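You operate a simulated robot arm through the tools that you are given. There is no shell and no other tool. Be economical: measure what you need, move in short steps, check, and stop when the job is done.

You are at the controls of a simulated robot arm. One attempt, no reset.

JOB
Wind up the strap, then pack both strap pads and the brown wedge.
Fine: strap fully on the strap reel; orange pad, yellow pad and wedge go into the yellow tote.

It is judged by the outcome, as a careful person would: the job done as asked, and still so three seconds after it is handed in. It fails if anything else is knocked over, pushed out of place, dropped, spilled or broken.

ROBOT AND FRAMES
A 5-joint arm with a two-finger parallel gripper on a trunk, on a base that drives. Base frame: it is fixed to the floor where the robot stands at the start and does not move with it; the origin is under the middle of the robot, x ahead of it, y to its left, z up; the surface under the hand at the start is at about z = 80. Readings come in cm, rad, newtons and seconds.
It reaches about 113.4 cm from its shoulder. Its first joint turns from -2.601 to 2.601 rad. Places, roughly: long spacer [-175, -275, 75]; medium spacer [-175, -175, 75]; short spacer [-150, -175, 75]; strap reel [80, 0, 100]; the yellow tote [30, 80, 80]. Payload 1.57 kg.
Tool frame: the origin (TCP) lies between the finger pads and is the grasp point; the fingertips stand 3 cm ahead of it; z points along the fingers, y is the line along which they close. Largest opening 11 cm; finger width 2.4, thickness 1.2; the body of the gripper, 4.8 by 11.2 cm, starts 7.8 cm behind the TCP.
Orientation is that of the tool frame in the base frame, as a unit quaternion [w, x, y, z]. With the fingers straight down and closing along the base's y, the tool's x points along the base's -x, its y along +y and its z along -z.

CONTROLS
- The arm moves only by the tool drive_tool. Its argument "motion" is one flat list of numbers, 7 for each row, row after row: the opening, from 0 (shut) to 1 (fully open), then the shift along the tool's x, y, z in units of 50 mm (1.0 is 50 mm), then the turn, a rotation vector about the tool's x, y, z in units of 4 degrees (1.0 is 4 degrees). In form: [claw, x, y, z, rx, ry, rz, claw, x, y, z, rx, ry, rz, ...]. A call has 1 to 10 rows; each row shifts and turns the commanded pose from where the row before left it, along the tool's axes as they then stand. A call with a number of a shift or a turn outside -1 to 1 is refused whole. A row lasts 0.2 s, in which the tool goes at most 5 cm and 0.15 rad; a call with a longer step from one row to the next is refused whole, and so is a gripper value outside its range. Where a pose cannot be reached the arm comes as near as it can. A force on the tool above 90 N (or 10 N above the force at the start of the call, whichever is more), or a blocked arm, ends the call early, and 0.2 s more pass. Each finger travels about 15.3 cm/s and halts on what it meets, pressing with about 33 N; the grip force reading is that of the motor and also rises with nothing between the fingers. The clock runs only during rows and for 0.2 s after the last one: add rows that do not move to give the fingers time. The reply holds the time, the measured pose of the TCP, the force on the tool along the base axes, the opening and the grip force, in the units named above and with some noise, with the torque about the TCP (base axes, N m) and any sound that the robot's microphone picked up.
- Cameras (640 x 400 px; columns grow to the right, rows downward): "scene" is now at [1.51, 20.09, 187.31]; the picture's right is [0.33, -0.94, 0.00], its down [-0.83, -0.29, -0.48] and it looks along [0.45, 0.16, -0.88] (base axes); focal length 267 px, centre (320, 200). "wrist" rides on the gripper at [7, 1.6, -14.1] in the tool frame; the picture's right is [-0.23, 0.97, 0.00], its down [-0.86, -0.20, -0.48] and it looks along [-0.47, -0.11, 0.88] (tool axes); focal length 222 px, centre (320, 200). There is no depth. A picture from a camera that has moved, and an enlarged one, comes with that camera's place and axes in the base frame and with its lens.
- capture(camera): a new picture of that camera. It takes no simulated time.
- raise_lower(by): slides the trunk up (or, below 0, down) by that many cm; the arm and the scene camera ride with it, the base frame stays. It gives what a move gives, with no picture.
- drive_base(legs): drives the robot by 1 to 6 legs, each [ahead, turn to the left] in cm and rad, along the robot's own axes; the way and the turn of a leg run together, so that a leg with both is an arc; at most 150 cm and 3.142 rad a leg. The arm and the cameras ride along, it lands a little off, and it stops where it bumps. It gives what a move gives.
- head_to(pan, tilt): turns the head with the scene camera to pan (to the left, within 2.705 rad either way) and tilt (down, from -0.506 to 1.204), counted from straight ahead of the robot. It gives what a move gives.
- zoom(camera, box): a new picture of the part [left, top, right, bottom] of that camera's present view, enlarged. It takes no simulated time.
- sign_off(): hands the job in; it is judged then, once.

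Go step by step. Nothing tells you exact positions but the pictures and the camera data: compare them with the known pose of the tool, close in by small moves and look again before you grip or let go. The budget is 120 turns and 98 pictures, counting those below and the enlarged ones. Unless the task says otherwise, let go and move clear before handing in, and close with one line.

The tools are called by a JSON object that holds its "api" and its "payload". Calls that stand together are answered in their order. drive_tool: Moves the arm, as the interface text tells. Its arguments: {"type":"object","properties":{"motion":{"type":"array","items":{"type":"number"}}},"required":["motion"]} The other tools are called the same way: raise_lower (by) slides the trunk up or down; drive_base (legs) drives the base; head_to (pan, tilt) turns the head that bears the scene camera; capture (camera) takes a picture; zoom (camera, box) takes an enlarged picture of a part of a camera's view; sign_off () hands the job in.

At the start:

```text
t: 0.0
tcp_pos: [37.44, 46.02, 117.62]
tcp_rot: [0.0, 0.004, 1.0, 0.0]
contact_force: [0.0, 0.5, -0.1]
ft_torque: [-0.01, 0.01, 0.01]
gripper_width: 11.0
grip_force: 0.1
trunk travel left (down, up): [-90.9, 6.1]
robot x, y, heading: [-0.06, 0.49, 0.004]
head pan, tilt: [0.335, 1.07]
```

scene: 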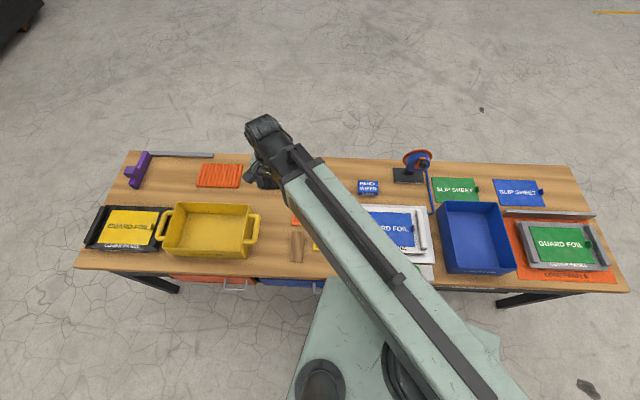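
wrist: 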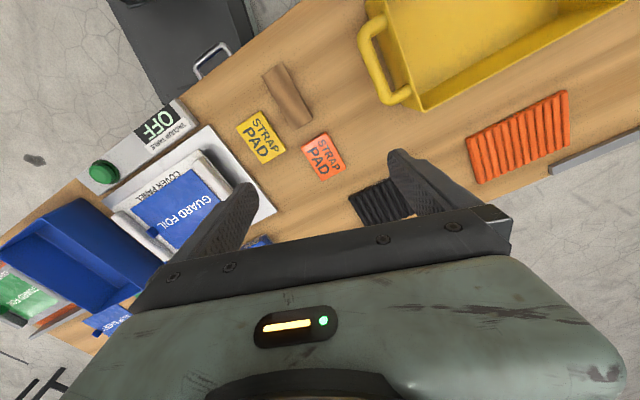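

The table holds the tote, the two strap pads, the wedge and the strap reel. I'll look closer at the reel and at the pad area before moving.

{"api": "zoom", "payload": {"camera": "scene", "box": [340, 130, 480, 220]}}

{"api": "zoom", "payload": {"camera": "wrist", "box": [60, 40, 460, 290]}}

```text
4.44 times, centred on (410, 175) of scene
camera zoom: at [1.51, 20.09, 187.31], right [0.33, -0.94, 0.0], down [-0.83, -0.29, -0.48], along [0.45, 0.16, -0.88], focal length 1187 px, centre (-80, 311)
```

zoom: 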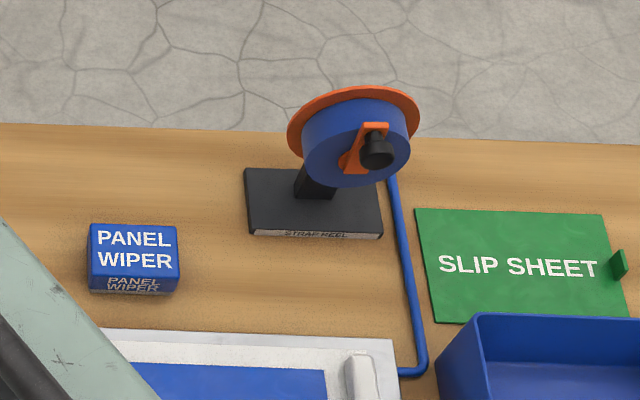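

```text
1.60 times, centred on (260, 165) of wrist
camera zoom: at [30.49, 47.69, 131.76], right [0.24, 0.97, 0.0], down [0.85, -0.21, 0.48], along [0.47, -0.11, -0.88], focal length 355 px, centre (416, 256)
```

zoom: 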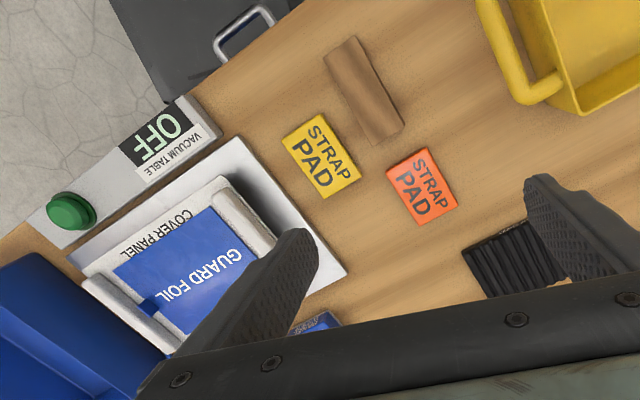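

The reel stands with its crank knob facing the robot, and the strap runs down its right side. I'll swing the arm in front of the reel at a safe height to see it better.

{"api": "drive_tool", "payload": {"motion": [1, -0.3, -1, 0, 0, 0, 0, 1, -0.3, -1, 0, 0, 0, 0, 1, -0.3, -1, 0, 0, 0, 0, 1, -0.3, -1, 0, 0, 0, 0, 1, -0.3, -1, 0, 0, 0, 0, 1, -0.3, -1, 0, 0, 0, 0, 1, -0.3, -1, 0, 0, 0, 0, 1, -0.3, -1, 0, 0, 0, 0, 1, 0, -0.9, 0, 0, 0, 0, 1, 0, 0, 0, 0, 0, 0]}}

{"api": "capture", "payload": {"camera": "wrist"}}

{"api": "capture", "payload": {"camera": "scene"}}

```text
refused: row 1 steps farther than a row can; nothing moved
```

```text
93 pictures are left
camera wrist: at [30.49, 47.69, 131.76], right [0.24, 0.97, 0.0], down [0.85, -0.21, 0.48], along [0.47, -0.11, -0.88], focal length 222 px, centre (320, 200)
```

wrist: 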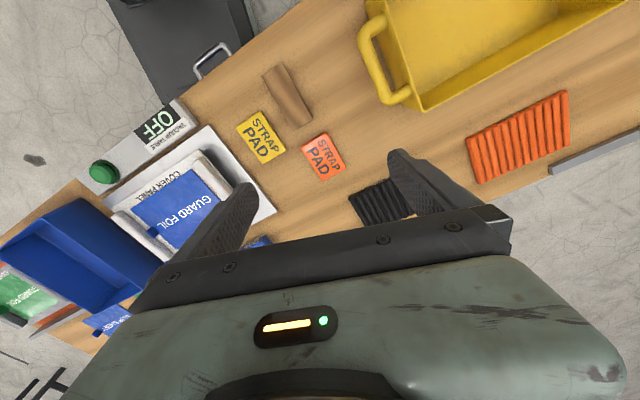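

```text
92 pictures are left
camera scene: at [1.51, 20.09, 187.31], right [0.33, -0.94, 0.0], down [-0.83, -0.29, -0.48], along [0.45, 0.16, -0.88], focal length 267 px, centre (320, 200)
```

scene: 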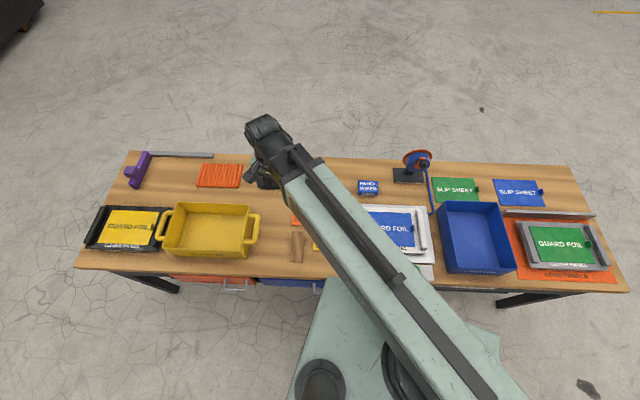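

The combined step was too long, so I'll shorten it.

{"api": "drive_tool", "payload": {"motion": [1, -0.3, -0.9, 0, 0, 0, 0, 1, -0.3, -0.9, 0, 0, 0, 0, 1, -0.3, -0.9, 0, 0, 0, 0, 1, -0.3, -0.9, 0, 0, 0, 0, 1, -0.3, -0.9, 0, 0, 0, 0, 1, -0.3, -0.9, 0, 0, 0, 0, 1, -0.3, -0.9, 0, 0, 0, 0, 1, -0.3, -0.9, 0, 0, 0, 0, 1, 0, -0.9, 0, 0, 0, 0, 1, 0, -0.9, 0, 0, 0, 0]}}

{"api": "capture", "payload": {"camera": "wrist"}}

{"api": "capture", "payload": {"camera": "scene"}}

```text
t: 2.2
tcp_pos: [57.09, 5.69, 117.53]
tcp_rot: [-0.001, 0.004, 1.0, 0.001]
contact_force: [-0.1, -0.6, -0.4]
ft_torque: [0.03, -0.04, -0.03]
gripper_width: 11.0
grip_force: 0.1
out of reach, approached as far as the arm can: row 2, 3, 4, 5, 6, 7, 9, 10
trunk travel left (down, up): [-90.9, 6.1]
robot x, y, heading: [0.13, 0.52, 0.002]
head pan, tilt: [0.335, 1.07]
```

```text
91 pictures are left
camera wrist: at [50.02, 7.28, 131.78], right [0.24, 0.97, 0.0], down [0.85, -0.21, 0.48], along [0.46, -0.11, -0.88], focal length 222 px, centre (320, 200)
```

wrist: 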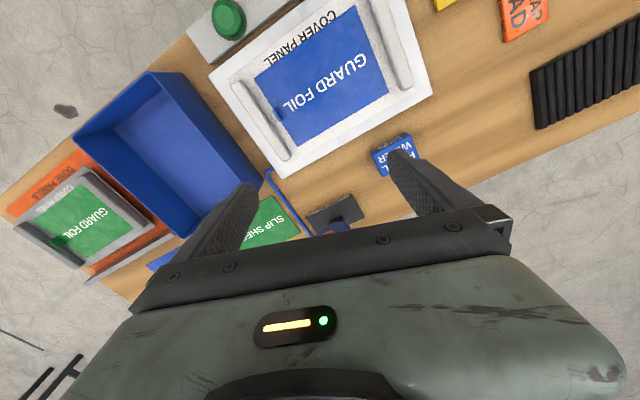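

```text
90 pictures are left
camera scene: at [1.53, 20.03, 187.31], right [0.33, -0.94, 0.0], down [-0.83, -0.29, -0.48], along [0.45, 0.16, -0.88], focal length 267 px, centre (320, 200)
```

scene: 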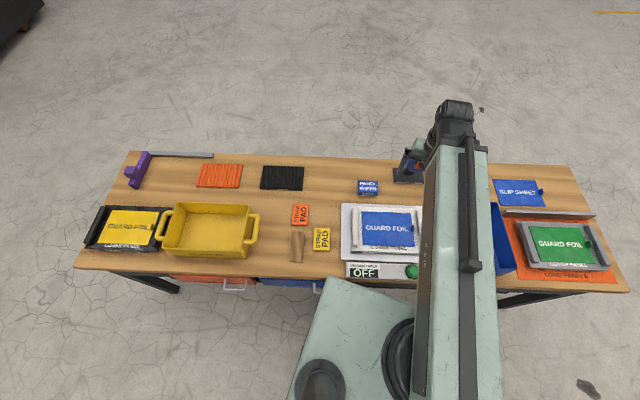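

The view is clearer now. I'll zoom in on where the strap ends.

{"api": "zoom", "payload": {"camera": "wrist", "box": [200, 120, 420, 250]}}

{"api": "zoom", "payload": {"camera": "scene", "box": [270, 170, 450, 280]}}

```text
2.91 times, centred on (310, 185) of wrist
camera zoom: at [50.02, 7.28, 131.78], right [0.24, 0.97, 0.0], down [0.85, -0.21, 0.48], along [0.46, -0.11, -0.88], focal length 646 px, centre (349, 244)
```

zoom: 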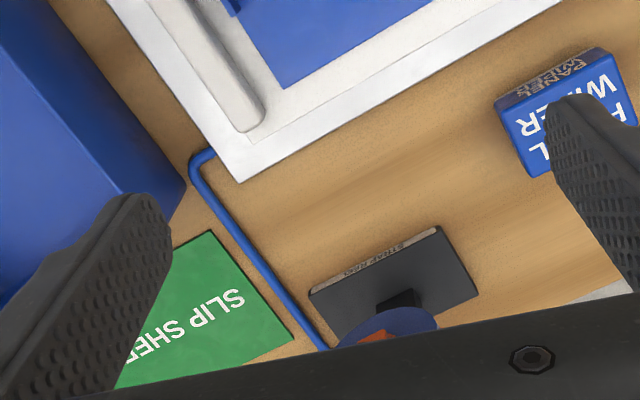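

```text
3.56 times, centred on (360, 225) of scene
camera zoom: at [1.53, 20.03, 187.31], right [0.33, -0.94, 0.0], down [-0.83, -0.29, -0.48], along [0.45, 0.16, -0.88], focal length 950 px, centre (178, 111)
```

zoom: 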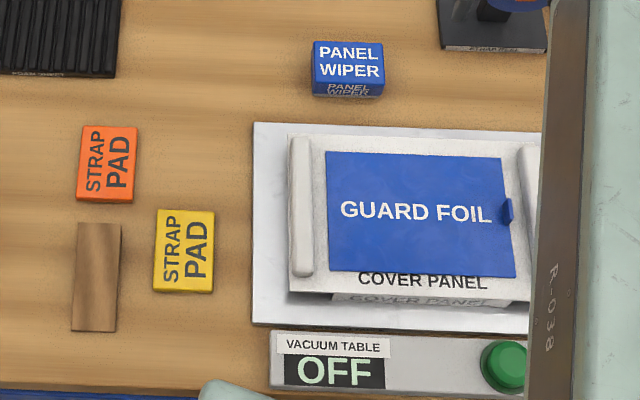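

The strap lies loose, with its end near the vacuum table plate. I'll now tilt the hand toward horizontal to approach the crank from the front.

{"api": "drive_tool", "payload": {"motion": [1, 0, 0, 0, 0, -1, 0, 1, 0, 0, 0, 0, -1, 0, 1, 0, 0, 0, 0, -1, 0, 1, 0, 0, 0, 0, -1, 0, 1, 0, 0, 0, 0, -1, 0, 1, 0, 0, 0, 0, -1, 0, 1, 0, 0, 0, 0, -1, 0, 1, 0, 0, 0, 0, -1, 0, 1, 0, 0, 0, 0, -1, 0, 1, 0, 0, 0, 0, -1, 0]}}

{"api": "capture", "payload": {"camera": "wrist"}}

```text
t: 4.4
tcp_pos: [72.08, 7.5, 123.04]
tcp_rot: [0.342, 0.004, 0.94, 0.0]
contact_force: [-0.1, -0.7, -0.6]
ft_torque: [0.0, 0.01, -0.01]
gripper_width: 11.01
grip_force: 0.1
out of reach, approached as far as the arm can: row 1, 2, 3, 4, 5, 6, 7, 8, 9, 10
trunk travel left (down, up): [-90.9, 6.1]
robot x, y, heading: [-0.34, 0.74, -0.006]
head pan, tilt: [0.335, 1.07]
```

```text
87 pictures are left
camera wrist: at [57.64, 9.25, 129.54], right [0.18, 0.97, 0.15], down [0.35, -0.2, 0.92], along [0.92, -0.12, -0.37], focal length 222 px, centre (320, 200)
```

wrist: 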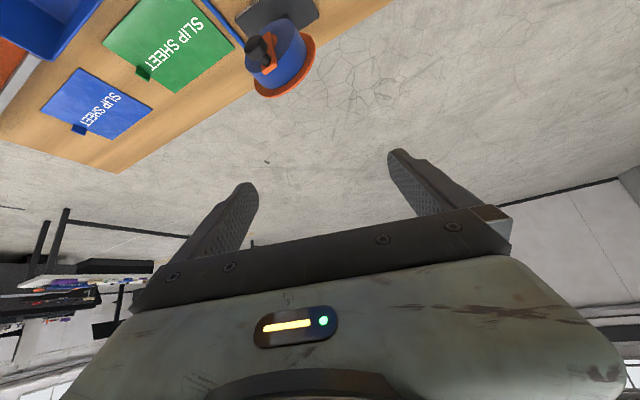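

The arm cannot fold this close to its shoulder. I'll back the base off to make working room.

{"api": "drive_base", "payload": {"legs": [[-35, 0]]}}

{"api": "drive_tool", "payload": {"motion": [1, 0, 0, 0, 0, -1, 0, 1, 0, 0, 0, 0, -1, 0, 1, 0, 0, 0, 0, -1, 0, 1, 0, 0, 0, 0, -1, 0, 1, 0, 0, 0, 0, -1, 0, 1, 0, 0, 0, 0, -1, 0, 1, 0, 0, 0, 0, -1, 0]}}

{"api": "capture", "payload": {"camera": "wrist"}}

{"api": "capture", "payload": {"camera": "scene"}}

```text
t: 6.7
tcp_pos: [37.34, 7.84, 123.07]
tcp_rot: [0.342, 0.002, 0.94, 0.0]
contact_force: [0.0, 0.1, 0.4]
ft_torque: [0.0, 0.02, -0.03]
gripper_width: 11.0
grip_force: 0.2
trunk travel left (down, up): [-90.9, 6.1]
robot x, y, heading: [-34.43, 0.67, 0.011]
head pan, tilt: [0.335, 1.07]
```

```text
t: 8.2
tcp_pos: [44.05, 8.82, 132.33]
tcp_rot: [0.558, 0.002, 0.83, -0.002]
contact_force: [-0.4, -0.7, 0.1]
ft_torque: [-0.03, 0.03, 0.04]
gripper_width: 10.99
grip_force: 0.0
out of reach, approached as far as the arm can: row 1, 2, 3, 4, 5, 6, 7
trunk travel left (down, up): [-90.9, 6.1]
robot x, y, heading: [-34.73, 0.61, 0.012]
head pan, tilt: [0.335, 1.07]
```

```text
86 pictures are left
camera wrist: at [28.38, 10.43, 131.32], right [0.09, 0.97, 0.21], down [-0.12, -0.2, 0.97], along [0.99, -0.11, 0.1], focal length 222 px, centre (320, 200)
```

wrist: 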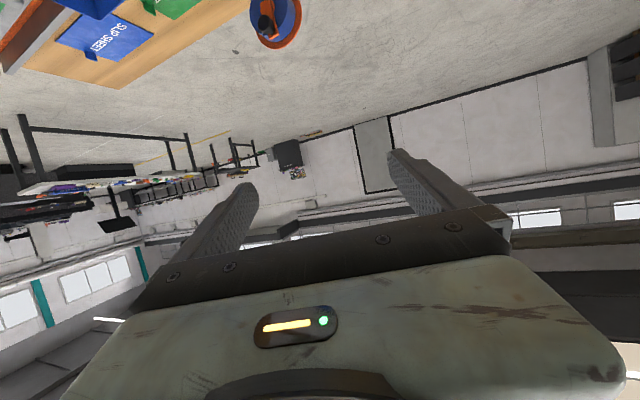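

```text
85 pictures are left
camera scene: at [-33.17, 20.1, 187.31], right [0.34, -0.94, 0.0], down [-0.83, -0.3, -0.48], along [0.45, 0.16, -0.88], focal length 267 px, centre (320, 200)
```

scene: 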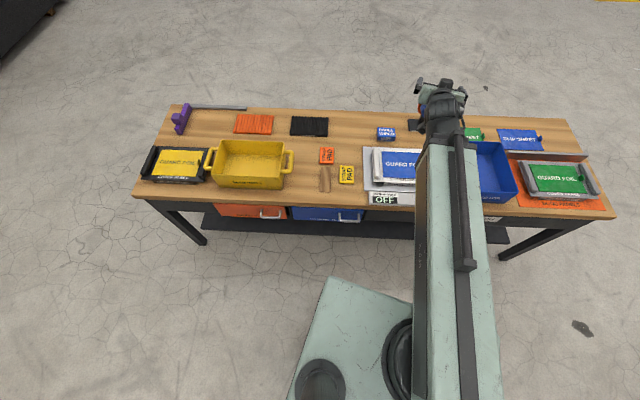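

With the hand tilted mostly forward, I'll lower the trunk to reel height and look at it straight on. I'll also zoom the scene camera on the table.

{"api": "raise_lower", "payload": {"by": -22}}

{"api": "capture", "payload": {"camera": "wrist"}}

{"api": "capture", "payload": {"camera": "scene"}}

```text
t: 10.6
tcp_pos: [44.06, 8.75, 110.4]
tcp_rot: [0.558, 0.001, 0.83, -0.001]
contact_force: [-0.5, 1.2, 1.4]
ft_torque: [0.05, -0.03, 0.02]
gripper_width: 11.01
grip_force: 0.1
trunk travel left (down, up): [-68.9, 28.1]
robot x, y, heading: [-34.24, 0.61, 0.009]
head pan, tilt: [0.335, 1.07]
```

```text
84 pictures are left
camera wrist: at [28.36, 10.43, 109.32], right [0.09, 0.97, 0.21], down [-0.12, -0.2, 0.97], along [0.99, -0.11, 0.1], focal length 222 px, centre (320, 200)
```

wrist: 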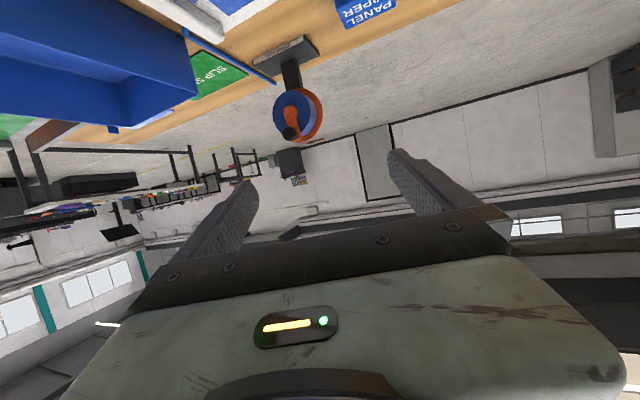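

```text
83 pictures are left
camera scene: at [-33.18, 20.1, 165.31], right [0.34, -0.94, 0.0], down [-0.83, -0.3, -0.48], along [0.45, 0.16, -0.88], focal length 267 px, centre (320, 200)
```

scene: 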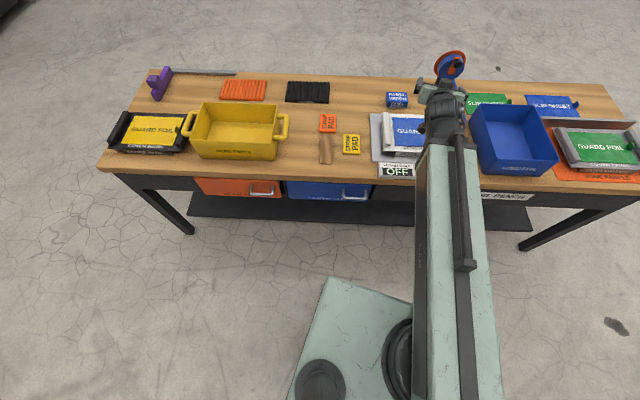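

{"api": "zoom", "payload": {"camera": "wrist", "box": [240, 20, 360, 150]}}

{"api": "zoom", "payload": {"camera": "scene", "box": [400, 40, 520, 120]}}

```text
3.08 times, centred on (300, 85) of wrist
camera zoom: at [28.36, 10.43, 109.32], right [0.09, 0.97, 0.21], down [-0.12, -0.2, 0.97], along [0.99, -0.11, 0.1], focal length 684 px, centre (382, 554)
```

zoom: 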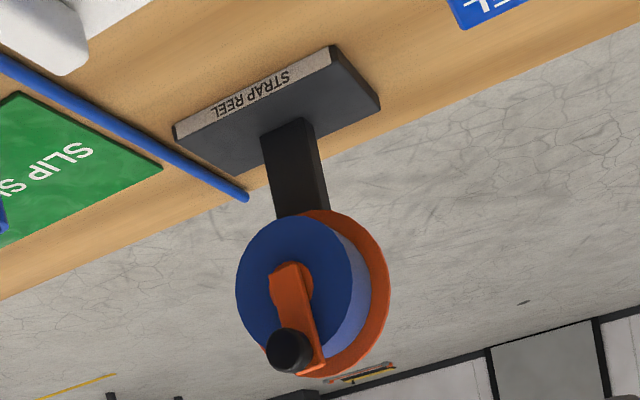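

```text
5.00 times, centred on (460, 80) of scene
camera zoom: at [-33.18, 20.1, 165.31], right [0.34, -0.94, 0.0], down [-0.83, -0.3, -0.48], along [0.45, 0.16, -0.88], focal length 1336 px, centre (-380, 800)
```

zoom: 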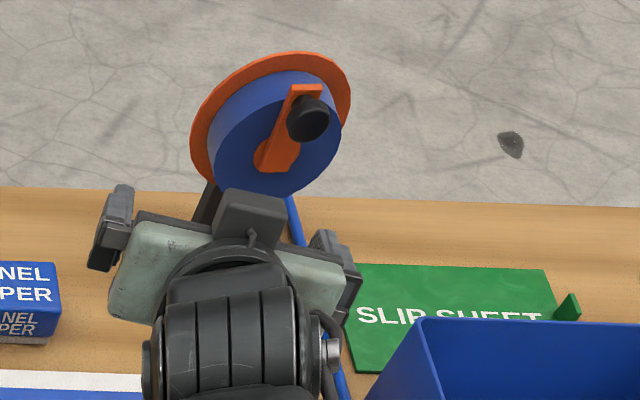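

{"api": "zoom", "payload": {"camera": "wrist", "box": [260, 50, 330, 150]}}

```text
4.00 times, centred on (295, 100) of wrist
camera zoom: at [28.36, 10.43, 109.32], right [0.09, 0.97, 0.21], down [-0.12, -0.2, 0.97], along [0.99, -0.11, 0.1], focal length 888 px, centre (420, 600)
```

zoom: 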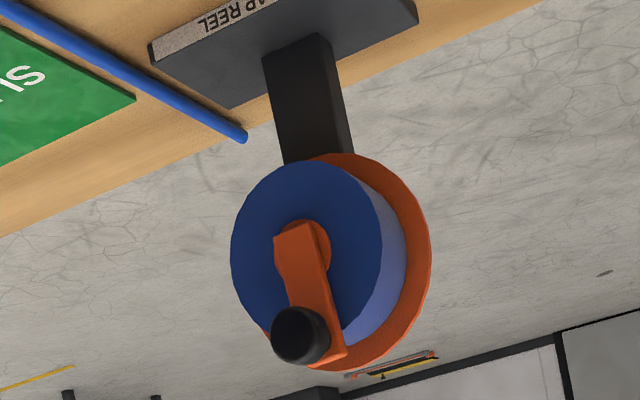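

The knob tip is at about (75.9, 2.0, 99.1), with the crank hub at about (77.5, 3.1, 94.2) and a radius of about 5 cm. I'll drive a little closer and move to a pre-grasp in front of the knob.

{"api": "drive_base", "payload": {"legs": [[15, 0]]}}

{"api": "drive_tool", "payload": {"motion": [0.6, 0.219, -0.3375, 0.5, 0.24, 0, 0.1, 0.6, 0.219, -0.3375, 0.5, 0.24, 0, 0.1, 0.6, 0.219, -0.3375, 0.5, 0.24, 0, 0.1, 0.6, 0.219, -0.3375, 0.5, 0.24, 0, 0.1, 0.6, 0, 0, 0, 0, 0, 0]}}

{"api": "capture", "payload": {"camera": "wrist"}}

{"api": "capture", "payload": {"camera": "scene"}}

```text
t: 12.0
tcp_pos: [59.6, 8.55, 110.37]
tcp_rot: [0.557, 0.004, 0.83, -0.003]
contact_force: [-0.1, 0.0, 0.6]
ft_torque: [0.0, 0.01, 0.0]
gripper_width: 11.02
grip_force: 0.1
trunk travel left (down, up): [-68.9, 28.1]
robot x, y, heading: [-18.98, 0.61, 0.01]
head pan, tilt: [0.335, 1.07]
```

```text
t: 13.2
tcp_pos: [67.12, 1.66, 110.32]
tcp_rot: [0.556, 0.033, 0.83, -0.022]
contact_force: [0.2, -0.1, 0.2]
ft_torque: [0.02, 0.0, -0.01]
gripper_width: 6.62
grip_force: 0.0
out of reach, approached as far as the arm can: row 1, 2, 3, 4
trunk travel left (down, up): [-68.9, 28.1]
robot x, y, heading: [-19.24, 0.77, 0.005]
head pan, tilt: [0.335, 1.07]
```

```text
79 pictures are left
camera wrist: at [51.58, 4.5, 109.3], right [0.16, 0.96, 0.21], down [-0.13, -0.19, 0.97], along [0.98, -0.19, 0.1], focal length 222 px, centre (320, 200)
```

wrist: 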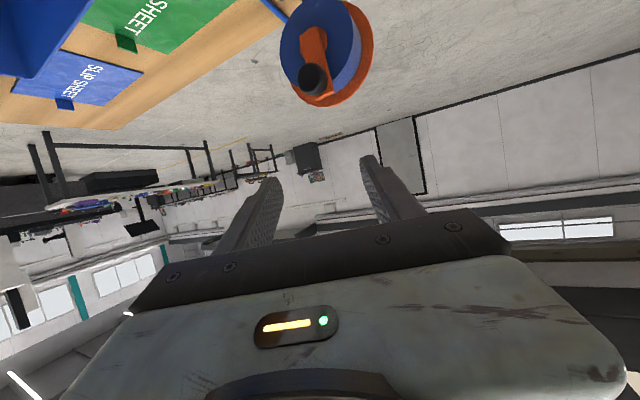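

```text
78 pictures are left
camera scene: at [-17.59, 20.21, 165.31], right [0.34, -0.94, 0.0], down [-0.83, -0.29, -0.48], along [0.45, 0.16, -0.88], focal length 267 px, centre (320, 200)
```

scene: 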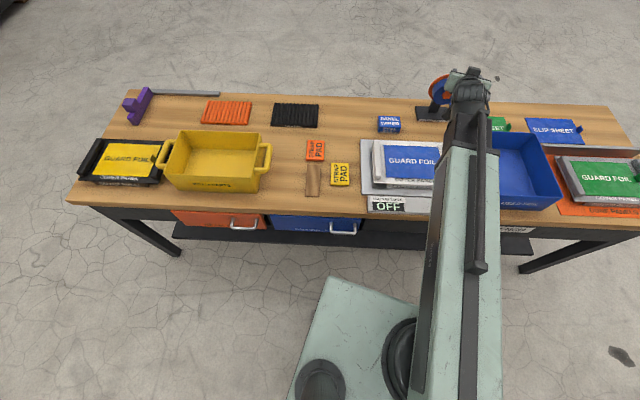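

The hand moved sideways and forward but did not go lower, so the arm seems to be limited in height here. I'll test whether it can move up.

{"api": "drive_tool", "payload": {"motion": [0.6, -0.463, 0, -0.189, 0, 0, 0, 0.6, -0.463, 0, -0.189, 0, 0, 0, 0.6, 0, 0, 0, 0, 0, 0]}}

```text
t: 14.0
tcp_pos: [67.01, 1.72, 110.34]
tcp_rot: [0.557, 0.033, 0.829, -0.022]
contact_force: [0.2, -0.4, -0.2]
ft_torque: [0.02, -0.01, -0.02]
gripper_width: 6.62
grip_force: 0.0
out of reach, approached as far as the arm can: row 1, 2
trunk travel left (down, up): [-68.9, 28.1]
robot x, y, heading: [-19.27, 0.5, 0.009]
head pan, tilt: [0.335, 1.07]
```

The arm keeps its wrist at trunk height, so height comes from the trunk and from hand pitch. I'll lower the trunk and pitch the hand up so the grasp point lines up with the knob.

{"api": "raise_lower", "payload": {"by": -15.2}}

{"api": "drive_tool", "payload": {"motion": [0.6, -0.25, 0, -0.1, 0, -0.85, 0, 0.6, -0.25, 0, -0.08, 0, -0.85, 0, 0.6, -0.255, 0, -0.06, 0, -0.85, 0, 0.6, 0, 0, 0, 0, 0, 0]}}

{"api": "capture", "payload": {"camera": "wrist"}}

{"api": "capture", "payload": {"camera": "scene"}}

```text
t: 15.7
tcp_pos: [67.04, 1.66, 95.33]
tcp_rot: [0.558, 0.033, 0.829, -0.022]
contact_force: [-0.3, -0.8, 0.0]
ft_torque: [0.03, 0.01, 0.02]
gripper_width: 6.61
grip_force: 0.1
trunk travel left (down, up): [-53.7, 43.3]
robot x, y, heading: [-19.27, 0.89, 0.005]
head pan, tilt: [0.335, 1.07]
```

```text
t: 16.7
tcp_pos: [67.07, 1.75, 99.24]
tcp_rot: [0.63, 0.031, 0.776, -0.025]
contact_force: [-1.0, -0.4, 1.3]
ft_torque: [-0.01, -0.02, 0.0]
gripper_width: 6.6
grip_force: 0.0
trunk travel left (down, up): [-53.7, 43.3]
robot x, y, heading: [-18.95, 0.52, 0.008]
head pan, tilt: [0.335, 1.07]
```

```text
77 pictures are left
camera wrist: at [52.04, 4.54, 95.41], right [0.12, 0.97, 0.22], down [-0.31, -0.18, 0.94], along [0.94, -0.18, 0.27], focal length 222 px, centre (320, 200)
```

wrist: 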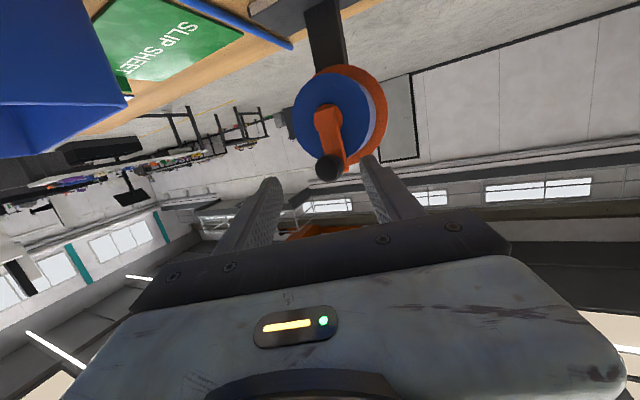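

```text
76 pictures are left
camera scene: at [-17.61, 20.22, 150.11], right [0.34, -0.94, 0.0], down [-0.83, -0.29, -0.48], along [0.45, 0.16, -0.88], focal length 267 px, centre (320, 200)
```

scene: 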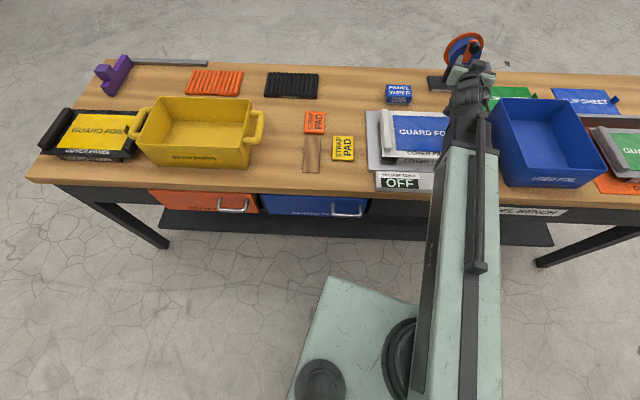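

{"api": "zoom", "payload": {"camera": "wrist", "box": [250, 40, 410, 240]}}

{"api": "zoom", "payload": {"camera": "scene", "box": [410, 20, 530, 120]}}

```text
2.00 times, centred on (330, 140) of wrist
camera zoom: at [52.04, 4.54, 95.41], right [0.12, 0.97, 0.22], down [-0.31, -0.18, 0.94], along [0.94, -0.18, 0.27], focal length 444 px, centre (300, 320)
```

zoom: 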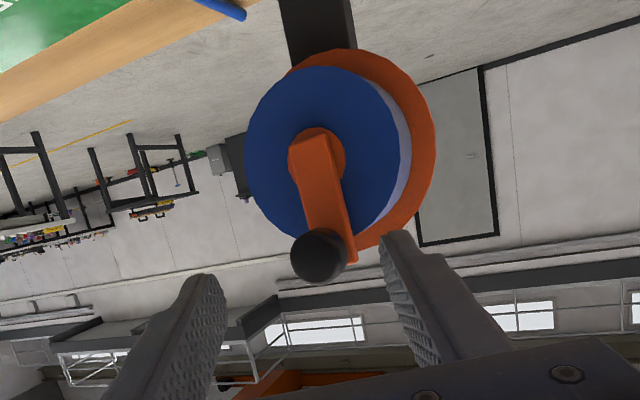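

```text
4.00 times, centred on (470, 70) of scene
camera zoom: at [-17.61, 20.22, 150.11], right [0.34, -0.94, 0.0], down [-0.83, -0.29, -0.48], along [0.45, 0.16, -0.88], focal length 1068 px, centre (-280, 720)
```

zoom: 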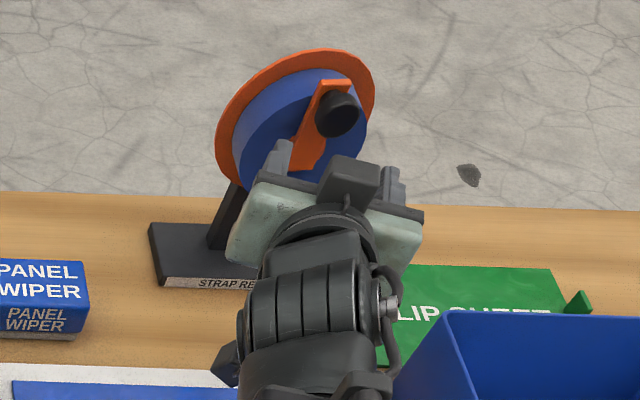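

The label edge of the reel base shows the reel is turned about 0.33 rad to the left. I'll raise the arm clear and reposition the base so the arm lines up with the crank axis.

{"api": "raise_lower", "payload": {"by": 20}}

{"api": "drive_base", "payload": {"legs": [[-20, 0], [0, -0.93], [47.3, 0], [0, 1.258]]}}

{"api": "capture", "payload": {"camera": "wrist"}}

{"api": "capture", "payload": {"camera": "scene"}}

```text
t: 18.9
tcp_pos: [67.11, 1.68, 119.19]
tcp_rot: [0.628, 0.03, 0.777, -0.024]
contact_force: [0.5, -0.3, -0.1]
ft_torque: [0.0, -0.01, 0.01]
gripper_width: 6.58
grip_force: 0.0
trunk travel left (down, up): [-73.7, 23.3]
robot x, y, heading: [-19.08, 0.76, 0.005]
head pan, tilt: [0.335, 1.07]
```

```text
t: 28.4
tcp_pos: [71.07, -10.01, 119.25]
tcp_rot: [0.625, -0.09, 0.772, 0.073]
contact_force: [0.9, -0.1, 0.2]
ft_torque: [-0.03, 0.03, 0.02]
gripper_width: 6.58
grip_force: 0.0
trunk travel left (down, up): [-73.7, 23.3]
robot x, y, heading: [-9.59, -39.34, 0.313]
head pan, tilt: [0.335, 1.07]
```

```text
73 pictures are left
camera wrist: at [55.94, -11.97, 115.37], right [-0.18, 0.96, 0.22], down [-0.24, -0.26, 0.94], along [0.96, 0.11, 0.27], focal length 222 px, centre (320, 200)
```

wrist: 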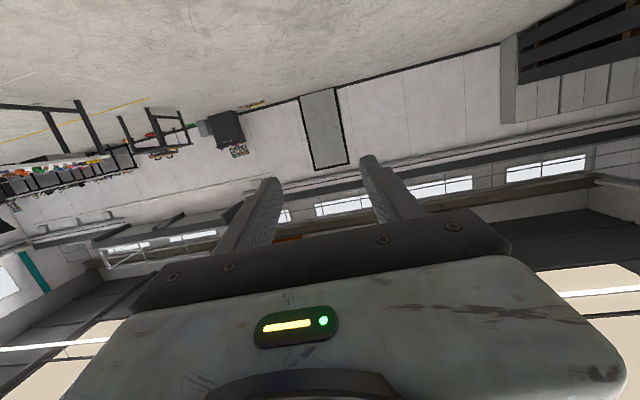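

```text
72 pictures are left
camera scene: at [-14.27, -20.19, 170.11], right [0.6, -0.8, 0.0], down [-0.7, -0.53, -0.48], along [0.38, 0.29, -0.88], focal length 267 px, centre (320, 200)
```

scene: 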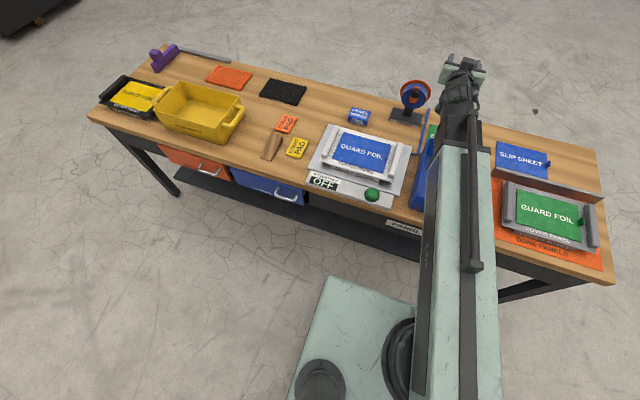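

I'm positioned at heading 0.313, nearly on the reel axis. Next I'll yaw the arm toward the knob, pitch slightly and lower to a pre-grasp.

{"api": "drive_tool", "payload": {"motion": [0.6, 0, 0.62, 0, -0.62, 0, -0.13, 0.6, 0, 0.62, 0, -0.62, 0, -0.13, 0.6, 0, 0.62, 0, -0.62, 0, -0.13, 0.6, 0.31, 0, 0.07, 0, 1, 0, 0.6, 0, 0, 0, 0, 0, 0]}}

{"api": "raise_lower", "payload": {"by": -18}}

{"api": "capture", "payload": {"camera": "wrist"}}

{"api": "capture", "payload": {"camera": "scene"}}

```text
t: 29.6
tcp_pos: [68.47, -1.04, 117.51]
tcp_rot: [0.593, -0.145, 0.785, 0.11]
contact_force: [0.3, 0.8, 1.1]
ft_torque: [0.0, -0.01, 0.02]
gripper_width: 6.59
grip_force: 0.0
trunk travel left (down, up): [-73.7, 23.3]
robot x, y, heading: [-9.75, -39.25, 0.311]
head pan, tilt: [0.335, 1.07]
```

```text
t: 31.6
tcp_pos: [68.59, -1.05, 99.67]
tcp_rot: [0.593, -0.145, 0.784, 0.11]
contact_force: [-0.2, 0.0, -0.2]
ft_torque: [-0.01, 0.01, 0.03]
gripper_width: 6.62
grip_force: 0.0
trunk travel left (down, up): [-55.7, 41.3]
robot x, y, heading: [-10.35, -39.33, 0.31]
head pan, tilt: [0.335, 1.07]
```

```text
71 pictures are left
camera wrist: at [53.51, -5.04, 96.87], right [-0.29, 0.93, 0.22], down [-0.14, -0.27, 0.95], along [0.95, 0.25, 0.21], focal length 222 px, centre (320, 200)
```

wrist: 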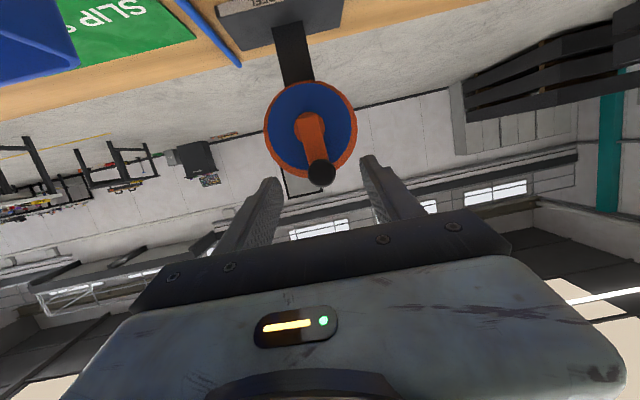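

```text
70 pictures are left
camera scene: at [-14.36, -20.19, 152.11], right [0.6, -0.8, 0.0], down [-0.7, -0.53, -0.48], along [0.38, 0.29, -0.88], focal length 267 px, centre (320, 200)
```

scene: 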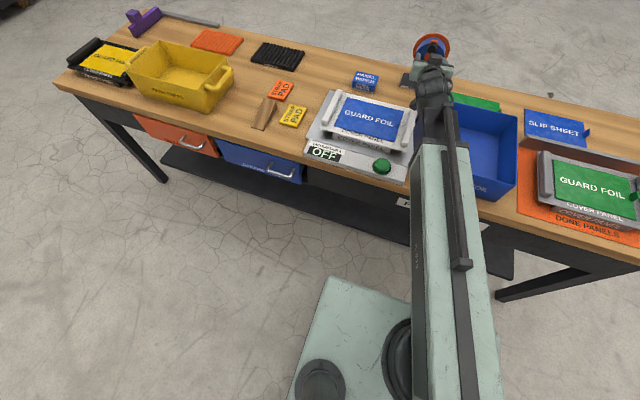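

{"api": "zoom", "payload": {"camera": "wrist", "box": [240, 50, 400, 230]}}

{"api": "zoom", "payload": {"camera": "scene", "box": [380, 20, 480, 120]}}

```text
2.22 times, centred on (320, 140) of wrist
camera zoom: at [53.51, -5.04, 96.87], right [-0.29, 0.93, 0.22], down [-0.14, -0.27, 0.95], along [0.95, 0.25, 0.21], focal length 494 px, centre (320, 333)
```

zoom: 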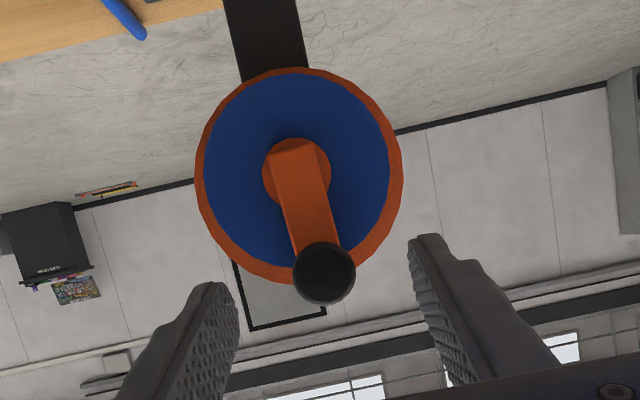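

```text
4.00 times, centred on (430, 70) of scene
camera zoom: at [-14.36, -20.19, 152.11], right [0.6, -0.8, 0.0], down [-0.7, -0.53, -0.48], along [0.38, 0.29, -0.88], focal length 1068 px, centre (-120, 720)
```

zoom: 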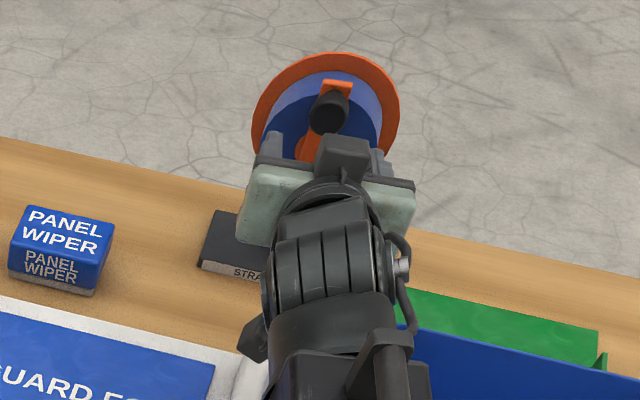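

The view is now square on, and the knob tip is at about (75.2, 1.75, 99.05). I'll move forward so the fingertips straddle the knob, then check.

{"api": "drive_tool", "payload": {"motion": [0.6, -0.109, 0.017, 0.381, 0, 0, 0, 0.6, -0.109, 0.017, 0.381, 0, 0, 0, 0.6, -0.109, 0.017, 0.381, 0, 0, 0, 0.6, 0, 0, 0, 0, 0, 0]}}

{"api": "zoom", "payload": {"camera": "wrist", "box": [220, 30, 420, 230]}}

{"api": "zoom", "payload": {"camera": "scene", "box": [390, 20, 470, 80]}}

```text
t: 32.6
tcp_pos: [74.1, 1.38, 99.54]
tcp_rot: [0.593, -0.144, 0.785, 0.109]
contact_force: [0.0, 1.0, 0.3]
ft_torque: [0.01, 0.01, 0.03]
gripper_width: 6.59
grip_force: 0.1
trunk travel left (down, up): [-55.7, 41.3]
robot x, y, heading: [-10.47, -38.95, 0.309]
head pan, tilt: [0.335, 1.07]
```

```text
2.00 times, centred on (320, 130) of wrist
camera zoom: at [59.05, -2.7, 96.87], right [-0.29, 0.93, 0.22], down [-0.14, -0.27, 0.95], along [0.95, 0.25, 0.21], focal length 444 px, centre (320, 340)
```

zoom: 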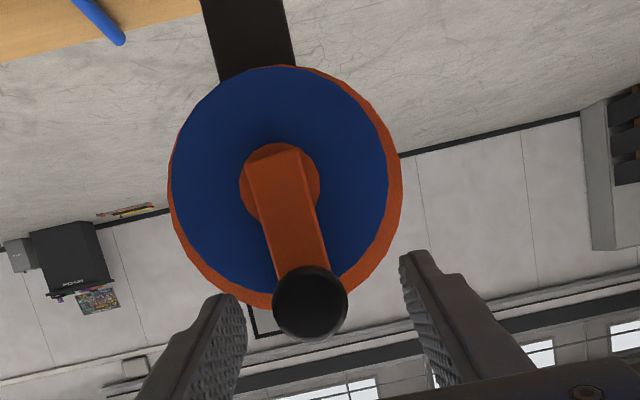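

```text
6.67 times, centred on (430, 50) of scene
camera zoom: at [-14.35, -20.18, 152.11], right [0.6, -0.8, 0.0], down [-0.7, -0.53, -0.48], along [0.38, 0.29, -0.88], focal length 1781 px, centre (-413, 1200)
```

zoom: 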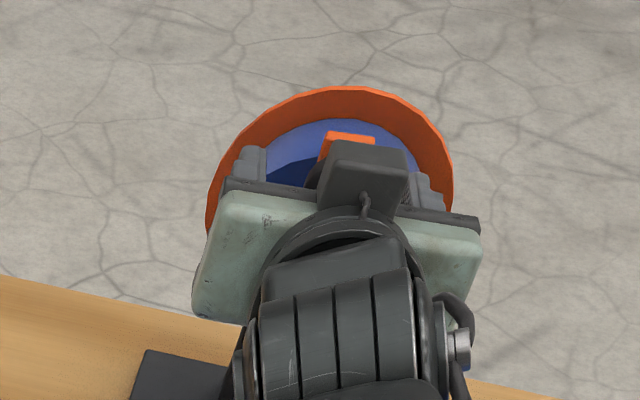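

The knob sits between the fingertips, so I'll close on it.

{"api": "drive_tool", "payload": {"motion": [0, 0, 0, 0, 0, 0, 0, 0, 0, 0, 0, 0, 0, 0, 0, 0, 0, 0, 0, 0, 0]}}

{"api": "zoom", "payload": {"camera": "wrist", "box": [220, 30, 420, 230]}}

```text
t: 33.4
tcp_pos: [74.2, 1.29, 99.64]
tcp_rot: [0.592, -0.144, 0.786, 0.108]
contact_force: [3.4, 0.0, 3.5]
ft_torque: [-0.07, -0.1, -0.58]
gripper_width: 3.03
grip_force: 39.6
trunk travel left (down, up): [-55.7, 41.3]
robot x, y, heading: [-10.26, -39.14, 0.307]
head pan, tilt: [0.335, 1.07]
```

```text
2.00 times, centred on (320, 130) of wrist
camera zoom: at [59.05, -2.72, 96.89], right [-0.29, 0.93, 0.22], down [-0.14, -0.27, 0.95], along [0.95, 0.25, 0.21], focal length 444 px, centre (320, 340)
```

zoom: 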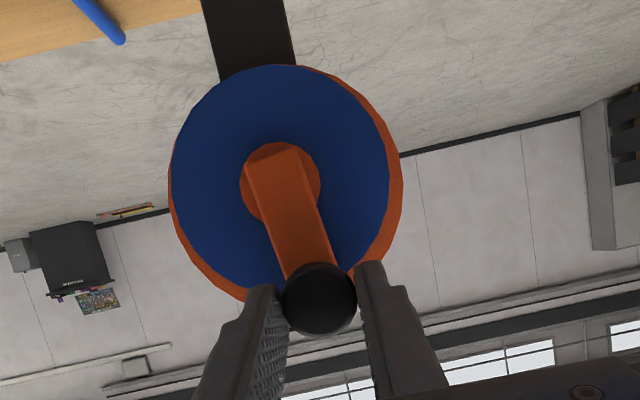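

The knob is held at 3.03 cm. I'll crank a quarter turn counter-clockwise (as I see it) and check what the strap does.

{"api": "drive_tool", "payload": {"motion": [0, 0.042, 0.293, 0.013, -0.217, 0.14, -0.063, 0, 0.12, 0.264, 0.041, -0.195, 0.4, -0.061, 0, 0.185, 0.21, 0.071, -0.153, 0.64, -0.054, 0, 0.227, 0.135, 0.102, -0.096, 0.82, -0.039, 0, 0.244, 0.046, 0.13, -0.032, 0.93, -0.016]}}

{"api": "capture", "payload": {"camera": "wrist"}}

{"api": "capture", "payload": {"camera": "scene"}}

```text
t: 34.6
tcp_pos: [72.58, 5.35, 95.27]
tcp_rot: [0.507, -0.174, 0.837, 0.106]
contact_force: [12.7, -37.2, 7.8]
ft_torque: [-0.54, -1.3, -1.17]
gripper_width: 3.02
grip_force: 39.4
trunk travel left (down, up): [-55.7, 41.3]
robot x, y, heading: [-10.08, -39.47, 0.312]
head pan, tilt: [0.335, 1.07]
```

```text
64 pictures are left
camera wrist: at [57.61, 0.44, 95.67], right [-0.29, 0.93, 0.2], down [0.06, -0.19, 0.98], along [0.95, 0.3, 0.01], focal length 222 px, centre (320, 200)
```

wrist: 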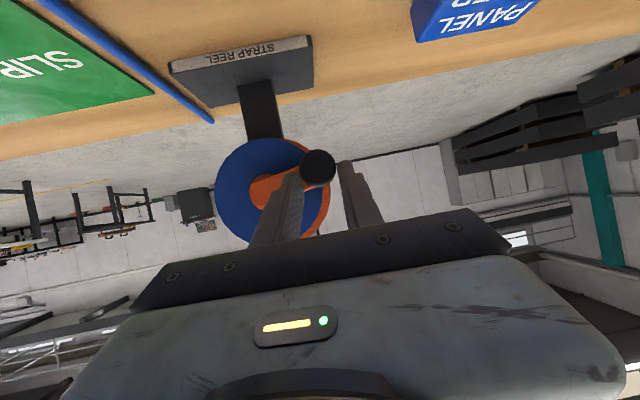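

```text
63 pictures are left
camera scene: at [-14.33, -20.63, 152.17], right [0.6, -0.8, 0.0], down [-0.7, -0.53, -0.48], along [0.38, 0.29, -0.88], focal length 267 px, centre (320, 200)
```

scene: 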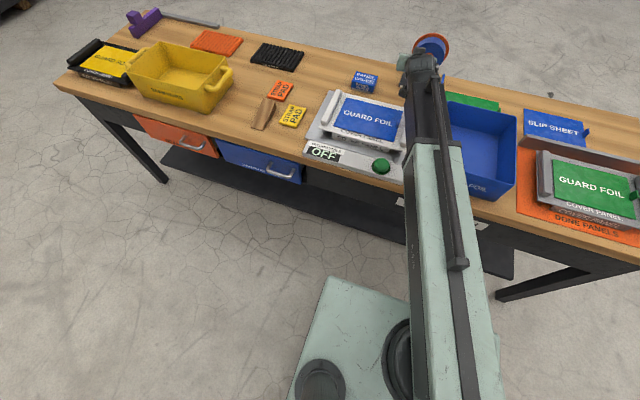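

{"api": "zoom", "payload": {"camera": "scene", "box": [370, 60, 490, 160]}}

{"api": "zoom", "payload": {"camera": "wrist", "box": [20, 0, 340, 200]}}

```text
4.00 times, centred on (430, 110) of scene
camera zoom: at [-14.33, -20.63, 152.17], right [0.6, -0.8, 0.0], down [-0.7, -0.53, -0.48], along [0.38, 0.29, -0.88], focal length 1068 px, centre (-120, 560)
```

zoom: 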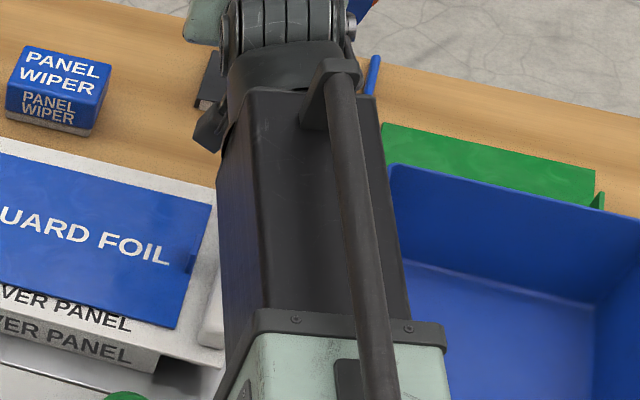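

```text
2.00 times, centred on (180, 100) of wrist
camera zoom: at [57.61, 0.44, 95.67], right [-0.29, 0.93, 0.2], down [0.06, -0.19, 0.98], along [0.95, 0.3, 0.01], focal length 444 px, centre (600, 400)
```

zoom: 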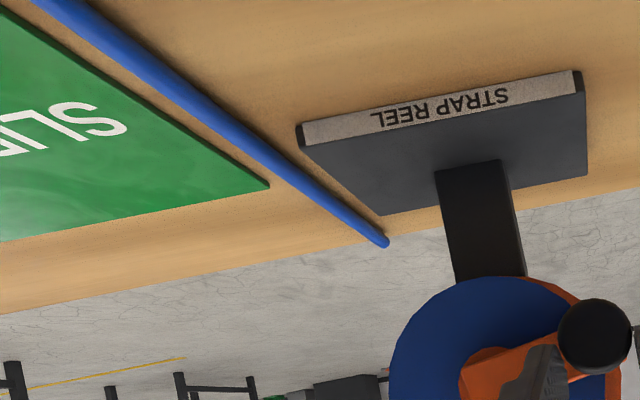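

The crank turned a quarter with modest force. I'll carry on to the bottom and check the strap from there.

{"api": "drive_tool", "payload": {"motion": [0, 0.233, -0.07, 0.148, 0.045, 0.96, 0.018, 0, 0.2, -0.16, 0.148, 0.1, 0.905, 0.06, 0, 0.152, -0.226, 0.128, 0.14, 0.75, 0.1, 0, 0.093, -0.28, 0.087, 0.165, 0.5, 0.13, 0, 0.031, -0.3, 0.031, 0.172, 0.175, 0.147]}}

{"api": "capture", "payload": {"camera": "wrist"}}

```text
t: 35.8
tcp_pos: [74.73, 1.29, 90.55]
tcp_rot: [0.407, -0.163, 0.896, 0.074]
contact_force: [-18.7, -2.8, -11.3]
ft_torque: [-0.17, 0.64, -0.56]
gripper_width: 2.97
grip_force: 39.3
trunk travel left (down, up): [-55.7, 41.3]
robot x, y, heading: [-10.32, -39.38, 0.302]
head pan, tilt: [0.335, 1.07]
```

```text
60 pictures are left
camera wrist: at [59.9, -2.65, 94.58], right [-0.2, 0.96, 0.17], down [0.26, -0.12, 0.96], along [0.94, 0.24, -0.23], focal length 222 px, centre (320, 200)
```

wrist: 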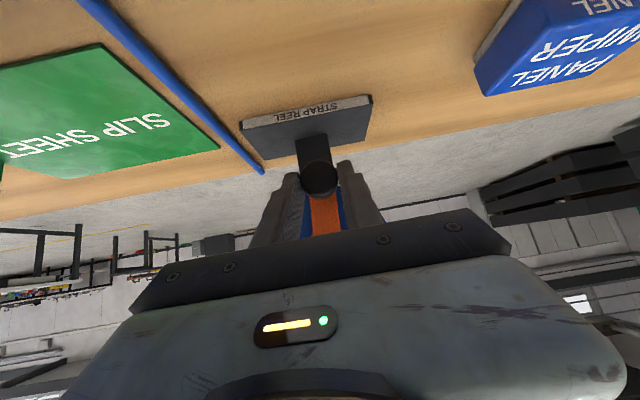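

The half turn is complete with low forces. I'll continue up the right side to finish the first full turn.

{"api": "drive_tool", "payload": {"motion": [0, -0.005, -0.293, -0.061, 0.172, -0.175, 0.147, 0, -0.093, -0.264, -0.087, 0.158, -0.5, 0.128, 0, -0.152, -0.21, -0.128, 0.13, -0.75, 0.097, 0, -0.2, -0.135, -0.148, 0.087, -0.905, 0.057, 0, -0.233, -0.046, -0.148, 0.031, -0.96, 0.018, 0, -0.244, 0.046, -0.13, -0.032, -0.93, -0.016, 0, -0.227, 0.135, -0.102, -0.096, -0.82, -0.039, 0, -0.185, 0.21, -0.071, -0.153, -0.64, -0.054, 0, -0.12, 0.264, -0.041, -0.195, -0.4, -0.061, 0, -0.042, 0.293, -0.013, -0.217, -0.14, -0.063]}}

{"api": "capture", "payload": {"camera": "wrist"}}

{"api": "capture", "payload": {"camera": "scene"}}

```text
t: 38.0
tcp_pos: [74.61, 1.26, 99.64]
tcp_rot: [0.593, -0.144, 0.785, 0.109]
contact_force: [0.0, 0.2, -0.9]
ft_torque: [0.01, 0.01, 0.01]
gripper_width: 0.0
grip_force: 21.7
trunk travel left (down, up): [-55.7, 41.3]
robot x, y, heading: [-9.9, -39.42, 0.309]
head pan, tilt: [0.335, 1.07]
```

```text
59 pictures are left
camera wrist: at [59.46, -2.79, 96.88], right [-0.29, 0.93, 0.22], down [-0.14, -0.27, 0.95], along [0.95, 0.24, 0.21], focal length 222 px, centre (320, 200)
```

wrist: 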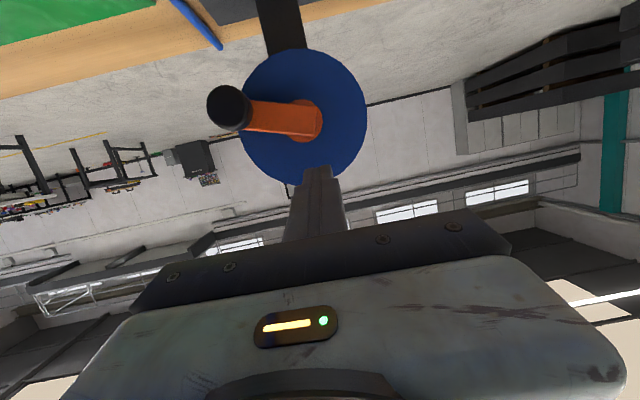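

```text
58 pictures are left
camera scene: at [-14.35, -20.2, 152.11], right [0.6, -0.8, 0.0], down [-0.7, -0.53, -0.48], along [0.38, 0.29, -0.88], focal length 267 px, centre (320, 200)
```

scene: 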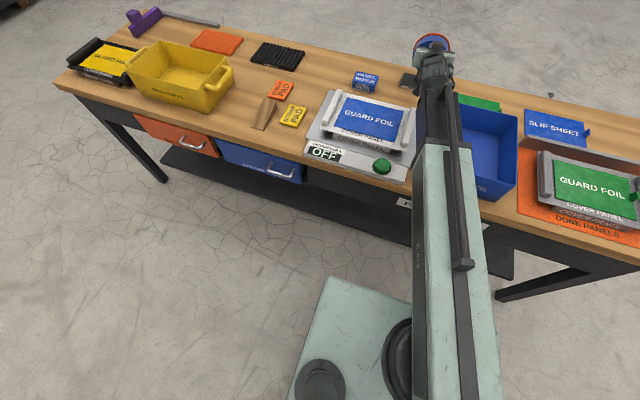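

The knob slipped out partway up the right side. I'll measure where it is, then back off and yaw the arm aside to see the strap's far end.

{"api": "zoom", "payload": {"camera": "wrist", "box": [180, 20, 400, 220]}}

{"api": "drive_tool", "payload": {"motion": [0.55, 0.25, 0, -0.9, 0, 0, 0, 0.55, 0.25, 0, -0.9, 0, 0, 0, 0.55, 0, -0.9, 0, 0.65, 0, 0.19, 0.55, 0, -0.9, 0, 0.65, 0, 0.19, 0.55, 0, -0.9, 0, 0.65, 0, 0.19, 0.55, 0, -0.9, 0, 0.65, 0, 0.19]}}

{"api": "zoom", "payload": {"camera": "scene", "box": [300, 20, 520, 200]}}

```text
2.00 times, centred on (290, 120) of wrist
camera zoom: at [59.46, -2.79, 96.88], right [-0.29, 0.93, 0.22], down [-0.14, -0.27, 0.95], along [0.95, 0.24, 0.21], focal length 444 px, centre (380, 360)
```

zoom: 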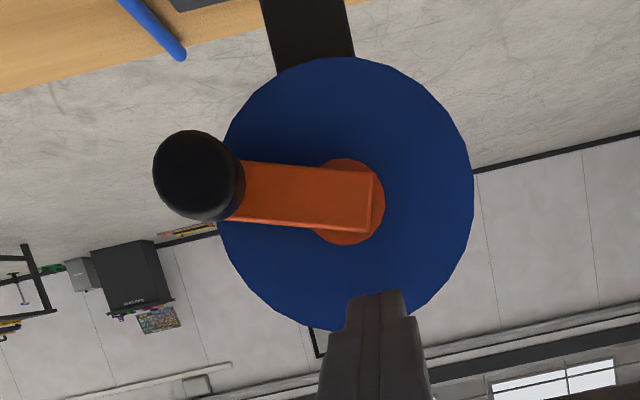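

```text
t: 39.4
tcp_pos: [71.04, -19.28, 99.62]
tcp_rot: [0.601, -0.069, 0.795, 0.052]
contact_force: [0.8, 0.4, 0.2]
ft_torque: [0.0, -0.01, -0.02]
gripper_width: 6.07
grip_force: 0.1
trunk travel left (down, up): [-55.7, 41.3]
robot x, y, heading: [-10.16, -39.24, 0.315]
head pan, tilt: [0.335, 1.07]
```

```text
2.22 times, centred on (410, 110) of scene
camera zoom: at [-14.37, -20.17, 152.1], right [0.6, -0.8, 0.0], down [-0.7, -0.53, -0.48], along [0.38, 0.29, -0.88], focal length 594 px, centre (120, 400)
```

zoom: 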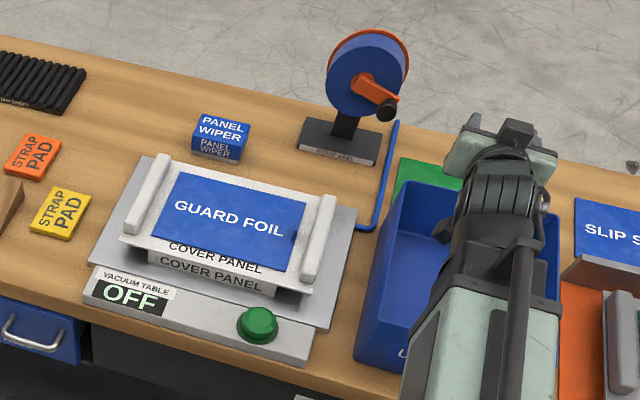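

{"api": "zoom", "payload": {"camera": "scene", "box": [400, 20, 460, 110]}}

```text
4.44 times, centred on (430, 65) of scene
camera zoom: at [-14.37, -20.17, 152.1], right [0.6, -0.8, 0.0], down [-0.7, -0.53, -0.48], along [0.38, 0.29, -0.88], focal length 1187 px, centre (-169, 800)
```

zoom: 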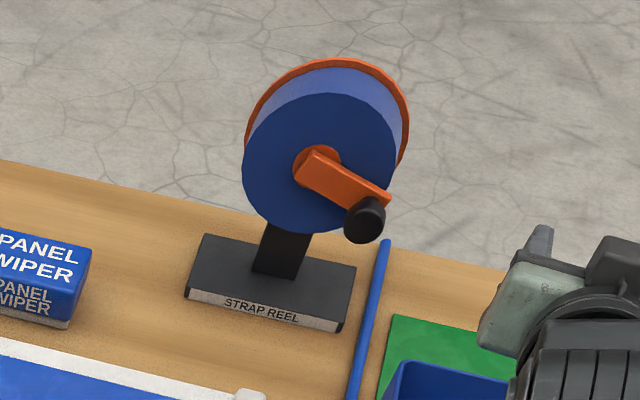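

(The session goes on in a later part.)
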